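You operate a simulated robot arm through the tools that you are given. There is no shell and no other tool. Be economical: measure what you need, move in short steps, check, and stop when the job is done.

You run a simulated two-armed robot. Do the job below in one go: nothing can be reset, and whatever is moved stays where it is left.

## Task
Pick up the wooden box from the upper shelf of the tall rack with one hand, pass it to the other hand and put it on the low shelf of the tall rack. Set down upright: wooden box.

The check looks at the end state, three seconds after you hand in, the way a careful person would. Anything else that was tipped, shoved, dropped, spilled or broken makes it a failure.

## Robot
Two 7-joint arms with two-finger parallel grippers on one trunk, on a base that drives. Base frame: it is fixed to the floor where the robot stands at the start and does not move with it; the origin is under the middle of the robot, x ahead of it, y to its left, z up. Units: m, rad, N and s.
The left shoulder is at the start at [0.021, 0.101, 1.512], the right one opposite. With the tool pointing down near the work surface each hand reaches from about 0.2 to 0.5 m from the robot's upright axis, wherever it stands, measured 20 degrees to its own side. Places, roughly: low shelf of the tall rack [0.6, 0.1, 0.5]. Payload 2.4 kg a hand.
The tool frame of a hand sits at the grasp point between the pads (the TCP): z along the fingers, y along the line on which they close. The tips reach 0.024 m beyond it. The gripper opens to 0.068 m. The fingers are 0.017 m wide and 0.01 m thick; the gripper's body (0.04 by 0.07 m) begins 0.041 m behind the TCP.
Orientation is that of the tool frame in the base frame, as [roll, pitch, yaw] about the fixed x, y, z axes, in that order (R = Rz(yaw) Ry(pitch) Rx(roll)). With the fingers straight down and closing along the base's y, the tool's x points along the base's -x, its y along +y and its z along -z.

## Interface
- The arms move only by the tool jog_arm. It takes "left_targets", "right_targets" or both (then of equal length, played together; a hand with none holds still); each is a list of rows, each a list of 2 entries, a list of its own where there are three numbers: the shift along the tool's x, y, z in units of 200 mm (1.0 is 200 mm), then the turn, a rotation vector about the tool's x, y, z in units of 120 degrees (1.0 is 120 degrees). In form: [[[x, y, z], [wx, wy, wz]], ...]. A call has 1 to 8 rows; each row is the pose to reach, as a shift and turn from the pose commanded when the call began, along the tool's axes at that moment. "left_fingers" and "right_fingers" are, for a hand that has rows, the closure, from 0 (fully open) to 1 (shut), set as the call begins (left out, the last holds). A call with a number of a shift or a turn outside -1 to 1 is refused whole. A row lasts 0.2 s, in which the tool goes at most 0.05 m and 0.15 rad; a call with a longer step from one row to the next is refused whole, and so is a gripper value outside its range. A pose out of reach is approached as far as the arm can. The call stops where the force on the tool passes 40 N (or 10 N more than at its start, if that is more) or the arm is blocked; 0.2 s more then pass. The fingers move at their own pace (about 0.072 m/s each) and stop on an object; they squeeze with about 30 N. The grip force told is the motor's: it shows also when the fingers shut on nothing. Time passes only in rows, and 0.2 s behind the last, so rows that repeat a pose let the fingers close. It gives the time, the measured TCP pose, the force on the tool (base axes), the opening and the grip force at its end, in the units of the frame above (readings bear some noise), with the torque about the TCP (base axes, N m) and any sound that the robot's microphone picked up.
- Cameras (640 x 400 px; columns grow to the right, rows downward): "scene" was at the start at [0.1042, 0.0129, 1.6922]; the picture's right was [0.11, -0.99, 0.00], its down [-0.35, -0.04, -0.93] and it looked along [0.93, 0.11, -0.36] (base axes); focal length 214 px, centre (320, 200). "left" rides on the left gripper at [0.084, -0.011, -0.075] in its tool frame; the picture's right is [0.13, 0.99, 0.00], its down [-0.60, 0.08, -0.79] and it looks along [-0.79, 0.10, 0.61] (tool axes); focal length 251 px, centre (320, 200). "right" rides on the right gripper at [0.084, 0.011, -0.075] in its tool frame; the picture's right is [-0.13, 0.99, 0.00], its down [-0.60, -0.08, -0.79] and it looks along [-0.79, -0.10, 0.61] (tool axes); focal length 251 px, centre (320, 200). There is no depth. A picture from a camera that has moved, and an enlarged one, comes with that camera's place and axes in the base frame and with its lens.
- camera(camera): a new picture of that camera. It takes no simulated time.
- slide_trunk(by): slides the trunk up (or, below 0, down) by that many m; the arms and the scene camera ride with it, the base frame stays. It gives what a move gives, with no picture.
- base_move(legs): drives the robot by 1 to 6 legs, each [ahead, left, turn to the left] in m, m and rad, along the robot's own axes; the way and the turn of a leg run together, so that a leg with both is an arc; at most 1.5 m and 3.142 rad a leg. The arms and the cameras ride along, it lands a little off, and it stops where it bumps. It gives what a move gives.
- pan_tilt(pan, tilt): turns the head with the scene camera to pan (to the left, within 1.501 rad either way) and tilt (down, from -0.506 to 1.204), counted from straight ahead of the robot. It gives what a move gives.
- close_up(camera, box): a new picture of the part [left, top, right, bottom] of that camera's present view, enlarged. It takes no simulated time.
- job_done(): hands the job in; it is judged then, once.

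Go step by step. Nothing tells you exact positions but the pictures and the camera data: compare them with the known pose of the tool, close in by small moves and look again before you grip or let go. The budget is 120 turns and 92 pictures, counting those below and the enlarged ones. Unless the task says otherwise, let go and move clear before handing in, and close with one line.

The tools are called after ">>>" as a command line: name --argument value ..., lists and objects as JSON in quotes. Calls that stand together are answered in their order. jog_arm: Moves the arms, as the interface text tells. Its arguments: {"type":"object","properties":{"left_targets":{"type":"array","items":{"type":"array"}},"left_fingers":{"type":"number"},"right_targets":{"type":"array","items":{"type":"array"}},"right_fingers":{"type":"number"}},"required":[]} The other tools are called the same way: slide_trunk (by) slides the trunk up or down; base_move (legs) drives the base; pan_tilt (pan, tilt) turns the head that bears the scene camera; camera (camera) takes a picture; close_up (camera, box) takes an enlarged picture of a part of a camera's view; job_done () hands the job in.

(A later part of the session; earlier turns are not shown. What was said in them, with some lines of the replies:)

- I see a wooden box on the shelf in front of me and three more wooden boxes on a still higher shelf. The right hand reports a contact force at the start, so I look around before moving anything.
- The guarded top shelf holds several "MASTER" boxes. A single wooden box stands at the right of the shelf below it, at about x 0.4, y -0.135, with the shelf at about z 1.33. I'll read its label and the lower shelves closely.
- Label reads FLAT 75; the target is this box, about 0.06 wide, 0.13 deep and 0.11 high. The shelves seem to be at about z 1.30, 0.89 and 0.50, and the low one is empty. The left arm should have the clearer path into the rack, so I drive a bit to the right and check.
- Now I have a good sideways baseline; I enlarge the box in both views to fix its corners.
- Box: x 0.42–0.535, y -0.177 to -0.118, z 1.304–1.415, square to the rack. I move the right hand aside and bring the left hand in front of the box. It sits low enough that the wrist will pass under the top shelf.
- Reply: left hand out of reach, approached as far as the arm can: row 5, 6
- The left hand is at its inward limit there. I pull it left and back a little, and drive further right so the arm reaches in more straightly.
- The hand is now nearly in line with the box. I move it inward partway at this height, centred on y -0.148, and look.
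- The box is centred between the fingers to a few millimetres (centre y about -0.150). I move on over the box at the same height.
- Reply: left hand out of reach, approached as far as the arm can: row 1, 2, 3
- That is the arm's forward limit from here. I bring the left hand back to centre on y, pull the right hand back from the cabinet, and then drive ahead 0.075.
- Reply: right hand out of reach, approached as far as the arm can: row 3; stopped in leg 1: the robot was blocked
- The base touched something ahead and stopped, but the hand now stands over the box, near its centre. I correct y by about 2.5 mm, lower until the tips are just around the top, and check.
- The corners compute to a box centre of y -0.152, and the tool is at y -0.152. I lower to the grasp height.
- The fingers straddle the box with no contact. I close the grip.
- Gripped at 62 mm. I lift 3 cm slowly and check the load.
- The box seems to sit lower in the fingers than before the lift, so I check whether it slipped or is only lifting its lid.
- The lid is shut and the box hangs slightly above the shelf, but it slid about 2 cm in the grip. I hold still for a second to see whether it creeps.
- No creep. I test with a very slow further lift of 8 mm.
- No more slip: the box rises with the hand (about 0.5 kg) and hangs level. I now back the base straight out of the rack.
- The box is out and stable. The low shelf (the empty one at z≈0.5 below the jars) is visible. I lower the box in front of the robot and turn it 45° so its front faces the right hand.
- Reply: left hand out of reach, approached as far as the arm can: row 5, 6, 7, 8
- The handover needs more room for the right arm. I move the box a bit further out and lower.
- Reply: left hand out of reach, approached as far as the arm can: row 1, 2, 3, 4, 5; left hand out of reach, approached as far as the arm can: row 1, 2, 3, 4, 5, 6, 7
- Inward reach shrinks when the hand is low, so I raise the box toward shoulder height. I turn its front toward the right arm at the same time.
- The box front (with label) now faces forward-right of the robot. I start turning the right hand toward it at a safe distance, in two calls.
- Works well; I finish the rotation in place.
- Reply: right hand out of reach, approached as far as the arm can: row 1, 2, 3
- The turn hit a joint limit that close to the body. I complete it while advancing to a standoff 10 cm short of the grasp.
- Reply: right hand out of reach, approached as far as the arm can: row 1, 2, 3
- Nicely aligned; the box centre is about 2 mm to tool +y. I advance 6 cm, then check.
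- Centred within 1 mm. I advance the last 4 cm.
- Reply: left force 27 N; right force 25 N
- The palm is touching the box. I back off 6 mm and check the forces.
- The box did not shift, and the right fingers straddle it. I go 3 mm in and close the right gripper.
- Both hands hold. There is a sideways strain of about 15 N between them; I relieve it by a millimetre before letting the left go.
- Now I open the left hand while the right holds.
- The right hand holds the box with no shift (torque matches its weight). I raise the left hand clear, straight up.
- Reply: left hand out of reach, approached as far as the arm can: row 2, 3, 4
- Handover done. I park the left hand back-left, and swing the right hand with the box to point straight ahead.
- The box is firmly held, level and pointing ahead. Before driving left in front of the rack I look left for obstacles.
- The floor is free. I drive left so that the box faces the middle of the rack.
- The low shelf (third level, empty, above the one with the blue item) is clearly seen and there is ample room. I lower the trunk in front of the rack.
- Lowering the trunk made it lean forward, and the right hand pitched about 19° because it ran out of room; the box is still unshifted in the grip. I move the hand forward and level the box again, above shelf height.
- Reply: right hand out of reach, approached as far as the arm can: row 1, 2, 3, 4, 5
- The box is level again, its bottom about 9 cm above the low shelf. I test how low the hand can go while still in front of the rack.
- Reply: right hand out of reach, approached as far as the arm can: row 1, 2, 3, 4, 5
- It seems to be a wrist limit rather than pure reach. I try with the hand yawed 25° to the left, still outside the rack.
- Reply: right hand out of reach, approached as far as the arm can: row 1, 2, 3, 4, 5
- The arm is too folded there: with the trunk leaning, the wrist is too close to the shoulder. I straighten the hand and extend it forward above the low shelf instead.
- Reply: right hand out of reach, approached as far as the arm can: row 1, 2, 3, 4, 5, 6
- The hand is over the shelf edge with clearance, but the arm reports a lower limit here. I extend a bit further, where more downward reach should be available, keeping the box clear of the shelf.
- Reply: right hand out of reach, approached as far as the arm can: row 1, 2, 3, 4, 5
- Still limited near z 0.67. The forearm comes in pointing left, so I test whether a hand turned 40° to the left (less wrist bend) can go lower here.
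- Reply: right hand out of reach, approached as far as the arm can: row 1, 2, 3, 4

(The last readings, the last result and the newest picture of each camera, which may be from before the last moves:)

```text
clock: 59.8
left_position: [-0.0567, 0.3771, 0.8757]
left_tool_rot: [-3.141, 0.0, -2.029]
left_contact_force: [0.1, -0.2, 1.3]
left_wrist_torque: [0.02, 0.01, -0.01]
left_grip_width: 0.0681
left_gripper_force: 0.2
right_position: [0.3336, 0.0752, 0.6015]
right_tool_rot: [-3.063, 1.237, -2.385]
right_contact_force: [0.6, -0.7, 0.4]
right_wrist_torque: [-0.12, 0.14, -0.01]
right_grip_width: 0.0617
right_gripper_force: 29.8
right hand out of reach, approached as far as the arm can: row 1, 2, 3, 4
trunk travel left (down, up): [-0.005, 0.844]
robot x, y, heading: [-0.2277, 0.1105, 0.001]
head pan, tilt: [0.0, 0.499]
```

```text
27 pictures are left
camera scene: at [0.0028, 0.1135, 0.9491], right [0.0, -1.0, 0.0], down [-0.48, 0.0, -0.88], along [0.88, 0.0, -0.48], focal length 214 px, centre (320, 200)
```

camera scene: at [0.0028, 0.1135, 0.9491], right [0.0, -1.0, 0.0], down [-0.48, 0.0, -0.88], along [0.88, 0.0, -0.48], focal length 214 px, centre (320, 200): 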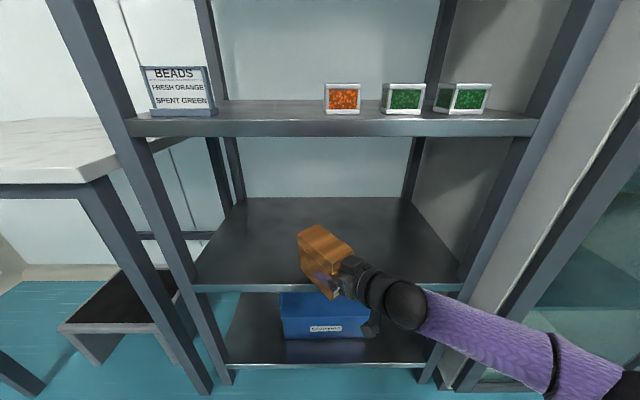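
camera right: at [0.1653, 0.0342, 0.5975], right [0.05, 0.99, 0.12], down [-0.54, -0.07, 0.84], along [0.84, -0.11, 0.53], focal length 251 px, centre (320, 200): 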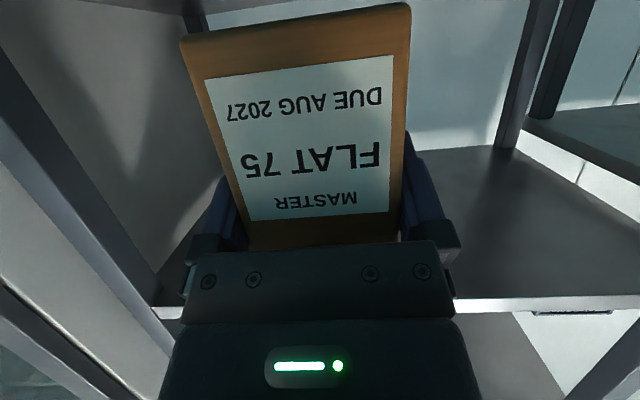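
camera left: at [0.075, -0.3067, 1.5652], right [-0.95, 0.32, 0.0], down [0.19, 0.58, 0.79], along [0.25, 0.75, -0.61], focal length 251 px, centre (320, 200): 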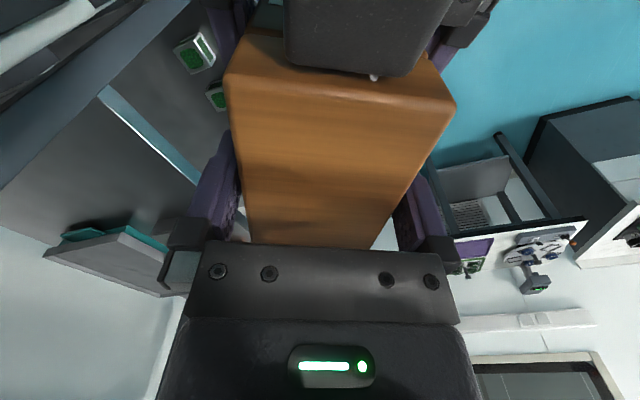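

That posture goes low: box bottom now about 4 cm above the shelf. I correct the small roll and turn back partway, to 28°, so the hand's camera will stay clear of the shelf edge.

>>> jog_arm --right_targets '[[[0.003, -0.067, -0.008], [0.0266, 0.0013, 0.0135]], [[0.005, -0.133, -0.016], [0.0531, 0.0027, 0.027]], [[0.008, -0.2, -0.024], [0.0797, 0.004, 0.0406]], [[0.008, -0.2, -0.024], [0.0797, 0.004, 0.0406]]]'

>>> camera --camera "right"

```text
clock: 60.8
left_position: [-0.0575, 0.3763, 0.8763]
left_tool_rot: [3.141, -0.001, -2.029]
left_contact_force: [-1.2, -0.7, 0.5]
left_wrist_torque: [-0.01, 0.0, 0.04]
left_grip_width: 0.0677
left_gripper_force: 0.0
right_position: [0.3542, 0.0414, 0.6035]
right_tool_rot: [3.14, 1.23, -2.646]
right_contact_force: [0.6, 0.3, -0.3]
right_wrist_torque: [-0.12, 0.15, -0.01]
right_grip_width: 0.062
right_gripper_force: 30.3
trunk travel left (down, up): [-0.005, 0.844]
robot x, y, heading: [-0.2259, 0.1115, -0.004]
head pan, tilt: [0.0, 0.499]
```

```text
26 pictures are left
camera right: at [0.2626, 0.0044, 0.5494], right [-0.43, 0.89, 0.12], down [-0.44, -0.33, 0.83], along [0.79, 0.31, 0.54], focal length 251 px, centre (320, 200)
```

right: 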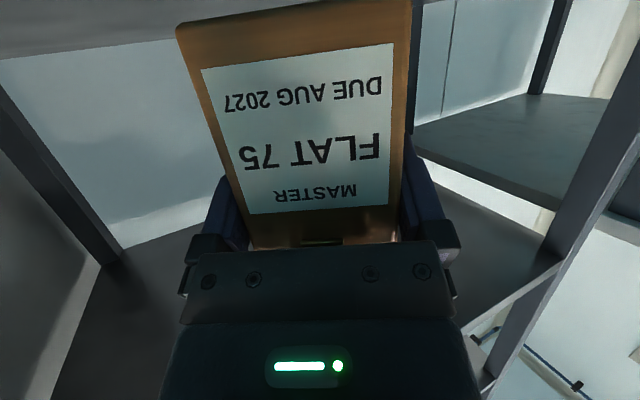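

Reached, and nearly level. I drive 6 cm forward so the whole box is over the shelf, then look.

>>> base_move --legs '[[0.06, 0, 0]]'

>>> camera --camera "scene"

>>> close_up --camera "scene" --box '[240, 180, 480, 330]'

```text
clock: 61.8
left_position: [0.0026, 0.3768, 0.877]
left_tool_rot: [3.14, -0.001, -2.028]
left_contact_force: [-0.1, -0.3, 0.2]
left_wrist_torque: [-0.02, -0.01, -0.05]
left_grip_width: 0.0682
left_gripper_force: 0.1
right_position: [0.4153, 0.041, 0.6034]
right_tool_rot: [-3.14, 1.232, -2.646]
right_contact_force: [-0.1, -0.3, -0.3]
right_wrist_torque: [-0.1, 0.15, -0.01]
right_grip_width: 0.0622
right_gripper_force: 30.2
trunk travel left (down, up): [-0.005, 0.844]
robot x, y, heading: [-0.1692, 0.1138, -0.008]
head pan, tilt: [0.0, 0.499]
```

```text
25 pictures are left
camera scene: at [0.0634, 0.1131, 0.9491], right [-0.01, -1.0, 0.0], down [-0.48, 0.0, -0.88], along [0.88, 0.0, -0.48], focal length 214 px, centre (320, 200)
```

scene: 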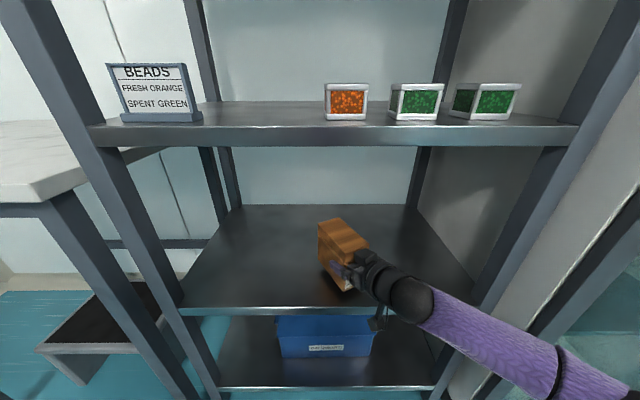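

```text
2.67 times, centred on (360, 255) of scene
camera zoom: at [0.0634, 0.1131, 0.9491], right [-0.01, -1.0, 0.0], down [-0.48, 0.0, -0.88], along [0.88, 0.0, -0.48], focal length 572 px, centre (213, 53)
```

zoom: 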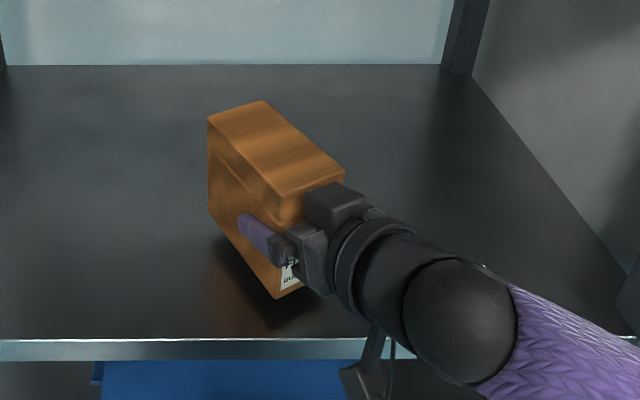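

The whole box is over the shelf with free space around it. I lower in small steps, watching the force.

>>> jog_arm --right_targets '[[[0.024, 0, 0.0083], [0, 0, 0]], [[0.047, 0, 0.0167], [0, 0, 0]], [[0.071, 0, 0.025], [0, 0, 0]], [[0.0943, 0, 0.0334], [0, 0, 0]]]'

>>> close_up --camera "scene" --box '[280, 200, 440, 300]'

```text
clock: 62.8
left_position: [0.0038, 0.3763, 0.8761]
left_tool_rot: [3.141, 0.0, -2.028]
left_contact_force: [-0.3, -0.6, 0.1]
left_wrist_torque: [0.02, 0.01, 0.02]
left_grip_width: 0.0679
left_gripper_force: 0.0
right_position: [0.4159, 0.0418, 0.5816]
right_tool_rot: [-3.139, 1.232, -2.646]
right_contact_force: [-0.4, -0.3, 0.3]
right_wrist_torque: [-0.1, 0.1, 0.04]
right_grip_width: 0.0619
right_gripper_force: 29.7
trunk travel left (down, up): [-0.005, 0.844]
robot x, y, heading: [-0.1624, 0.11, -0.006]
head pan, tilt: [0.0, 0.499]
```

```text
4.00 times, centred on (360, 250) of scene
camera zoom: at [0.0634, 0.1131, 0.9491], right [-0.01, -1.0, 0.0], down [-0.48, 0.0, -0.88], along [0.88, 0.0, -0.48], focal length 858 px, centre (160, 0)
```

zoom: 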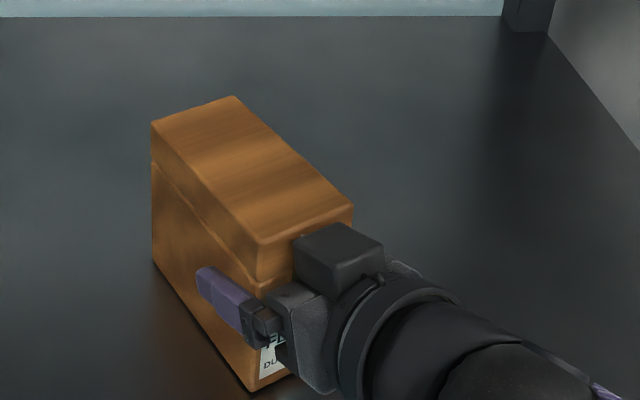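

No contact yet. I go another 12 mm in 3 mm steps.

>>> jog_arm --right_targets '[[[0.014, 0, 0.005], [0, 0, 0]], [[0.028, 0, 0.01], [0, 0, 0]], [[0.042, 0, 0.015], [0, 0, 0]], [[0.0566, 0, 0.02], [0, 0, 0]]]'

```text
clock: 63.8
left_position: [0.0027, 0.3755, 0.8759]
left_tool_rot: [-3.138, 0.001, -2.028]
left_contact_force: [0.4, -0.2, 0.0]
left_wrist_torque: [0.0, -0.03, -0.04]
left_grip_width: 0.0681
left_gripper_force: 0.1
right_position: [0.4151, 0.0413, 0.5736]
right_tool_rot: [-3.136, 1.235, -2.642]
right_contact_force: [4.6, -4.8, 26.2]
right_wrist_torque: [0.06, -0.11, -0.01]
right_grip_width: 0.0612
right_gripper_force: 30.1
trunk travel left (down, up): [-0.005, 0.844]
robot x, y, heading: [-0.1637, 0.1154, -0.003]
head pan, tilt: [0.0, 0.499]
```

Contact, 26 N, at TCP z 0.574, fitting a shelf top near 0.515. I check whether the box stands flat and that the camera isn't the thing touching.

>>> close_up --camera "scene" --box '[280, 200, 440, 300]'

>>> camera --camera "right"

```text
4.00 times, centred on (360, 250) of scene
camera zoom: at [0.0616, 0.113, 0.9498], right [-0.01, -1.0, 0.0], down [-0.48, 0.0, -0.88], along [0.88, 0.0, -0.48], focal length 858 px, centre (160, 0)
```

zoom: 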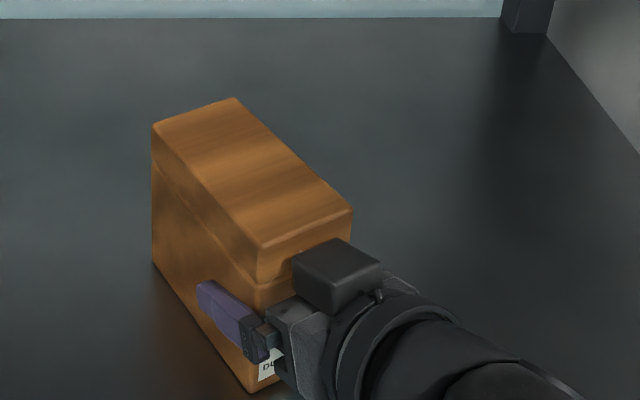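

```text
21 pictures are left
camera right: at [0.3225, 0.0034, 0.5194], right [-0.43, 0.89, 0.12], down [-0.45, -0.33, 0.83], along [0.78, 0.31, 0.54], focal length 251 px, centre (320, 200)
```

right: 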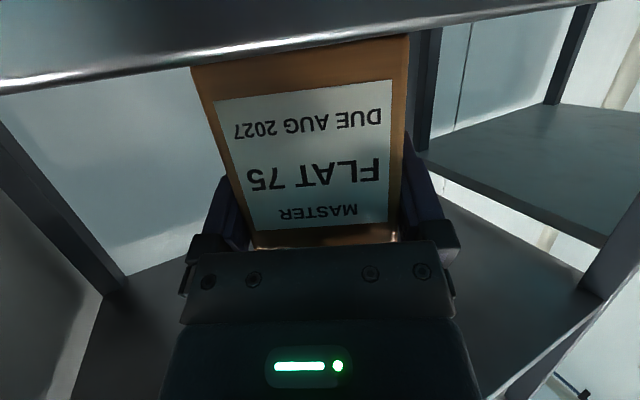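

The box did not move between the last two views: it stands flat on the shelf (corners fit z≈0.515 and the 0.117 depth). The hand merely slid down it a little. I relieve the press and open.

>>> jog_arm --right_targets '[[[-0.0189, 0, -0.0067], [0, 0, 0]], [[-0.0189, 0, -0.0067], [0, 0, 0]]]'

>>> jog_arm --right_targets '[[[0, 0, 0], [0, 0, 0]], [[0, 0, 0], [0, 0, 0]], [[0, 0, 0], [0, 0, 0]]]' --right_fingers 0

>>> camera --camera "right"

```text
clock: 64.4
left_position: [0.0024, 0.3768, 0.8752]
left_tool_rot: [3.14, 0.001, -2.026]
left_contact_force: [-0.3, -0.1, -0.7]
left_wrist_torque: [-0.02, 0.0, -0.02]
left_grip_width: 0.0681
left_gripper_force: 0.1
right_position: [0.4134, 0.0428, 0.5735]
right_tool_rot: [-3.141, 1.226, -2.647]
right_contact_force: [-0.4, -1.0, 0.4]
right_wrist_torque: [-0.08, -0.22, -0.18]
right_grip_width: 0.0619
right_gripper_force: 30.1
trunk travel left (down, up): [-0.005, 0.844]
robot x, y, heading: [-0.1696, 0.111, -0.003]
head pan, tilt: [0.0, 0.499]
```

```text
clock: 65.2
left_position: [0.0037, 0.3756, 0.8756]
left_tool_rot: [3.141, 0.0, -2.03]
left_contact_force: [0.1, -0.4, -0.4]
left_wrist_torque: [-0.01, -0.02, 0.0]
left_grip_width: 0.0682
left_gripper_force: 0.0
right_position: [0.4156, 0.0421, 0.5755]
right_tool_rot: [-3.139, 1.229, -2.646]
right_contact_force: [0.6, 0.0, 0.6]
right_wrist_torque: [-0.02, -0.02, 0.01]
right_grip_width: 0.0679
right_gripper_force: 0.0
trunk travel left (down, up): [-0.005, 0.844]
robot x, y, heading: [-0.169, 0.1105, -0.008]
head pan, tilt: [0.0, 0.499]
```

```text
20 pictures are left
camera right: at [0.3231, 0.0043, 0.5218], right [-0.43, 0.89, 0.12], down [-0.44, -0.33, 0.83], along [0.79, 0.31, 0.54], focal length 251 px, centre (320, 200)
```

right: 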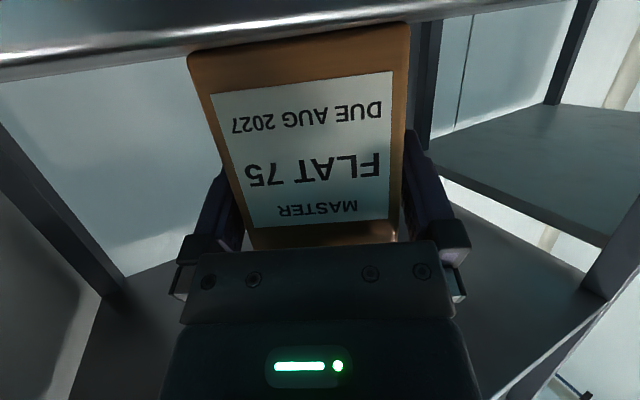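

Released; the gap is about 1.5 mm off-centre, so I shift by that and withdraw straight back along the fingers.

>>> jog_arm --right_targets '[[[0, 0.007, -0.02], [0, 0, 0]], [[0, 0.007, -0.1], [0, 0, 0]], [[0, 0.007, -0.2], [0, 0, 0]], [[0, 0.007, -0.32], [0, 0, 0]]]'

>>> camera --camera "scene"

```text
clock: 66.2
left_position: [0.0021, 0.3751, 0.8756]
left_tool_rot: [3.141, 0.0, -2.028]
left_contact_force: [0.0, -0.4, 0.2]
left_wrist_torque: [0.03, 0.0, 0.01]
left_grip_width: 0.0679
left_gripper_force: 0.1
right_position: [0.3614, 0.0131, 0.5964]
right_tool_rot: [-3.139, 1.23, -2.644]
right_contact_force: [0.8, -0.2, 0.0]
right_wrist_torque: [0.01, 0.01, 0.0]
right_grip_width: 0.0679
right_gripper_force: 0.1
trunk travel left (down, up): [-0.005, 0.844]
robot x, y, heading: [-0.1648, 0.1127, -0.004]
head pan, tilt: [0.0, 0.499]
```

```text
19 pictures are left
camera scene: at [0.0631, 0.1132, 0.9492], right [-0.01, -1.0, 0.0], down [-0.48, 0.0, -0.88], along [0.88, 0.0, -0.48], focal length 214 px, centre (320, 200)
```

scene: 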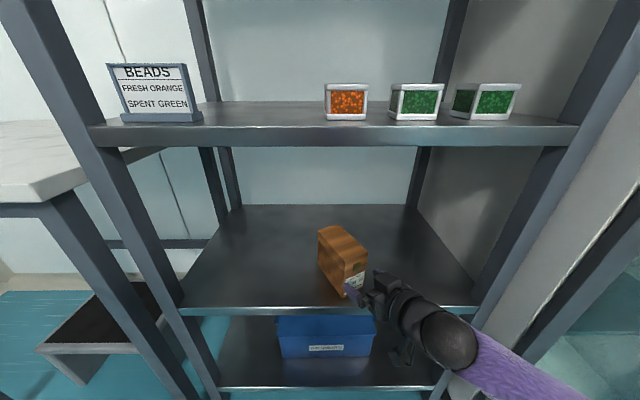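

The box stands upright and the fingers are clear. I back the base away and check everything.

>>> base_move --legs '[[-0.2, 0, 0]]'

>>> camera --camera "scene"

>>> close_up --camera "scene" --box '[260, 170, 420, 270]'

```text
clock: 67.8
left_position: [-0.1997, 0.377, 0.8755]
left_tool_rot: [3.141, 0.0, -2.026]
left_contact_force: [-0.5, -0.7, -0.7]
left_wrist_torque: [0.04, -0.02, -0.03]
left_grip_width: 0.0679
left_gripper_force: 0.1
right_position: [0.1583, 0.0157, 0.5958]
right_tool_rot: [-3.141, 1.232, -2.644]
right_contact_force: [-0.8, 0.0, -0.7]
right_wrist_torque: [0.02, 0.0, 0.0]
right_grip_width: 0.068
right_gripper_force: 0.1
trunk travel left (down, up): [-0.005, 0.844]
robot x, y, heading: [-0.3649, 0.1098, -0.004]
head pan, tilt: [0.0, 0.499]
```

```text
18 pictures are left
camera scene: at [-0.1395, 0.1145, 0.9492], right [0.0, -1.0, 0.0], down [-0.48, 0.0, -0.88], along [0.88, 0.0, -0.48], focal length 214 px, centre (320, 200)
```

scene: 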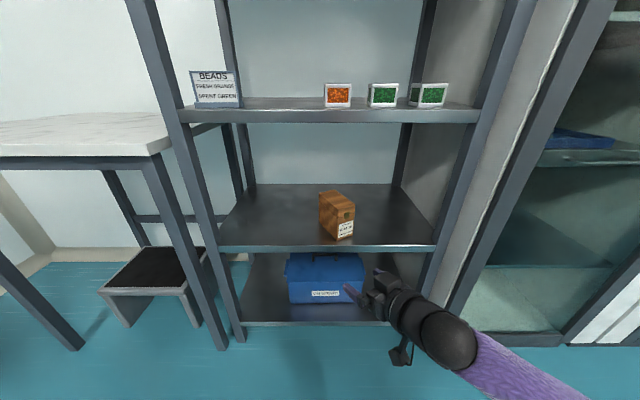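

```text
4.00 times, centred on (340, 220) of scene
camera zoom: at [-0.1395, 0.1145, 0.9492], right [0.0, -1.0, 0.0], down [-0.48, 0.0, -0.88], along [0.88, 0.0, -0.48], focal length 858 px, centre (240, 120)
```

zoom: 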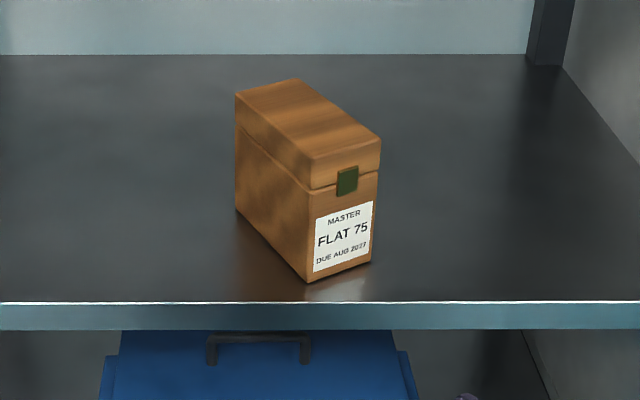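

The box stands upright and fully on the low shelf, its lid shut, nothing else disturbed in view, and both hands are empty and clear. I hand in.

>>> job_done

```text
The job is handed in.
```

The wooden box (FLAT 75) was picked from the upper shelf with the left hand, passed to the right, and is standing upright on the low shelf of the tall rack.
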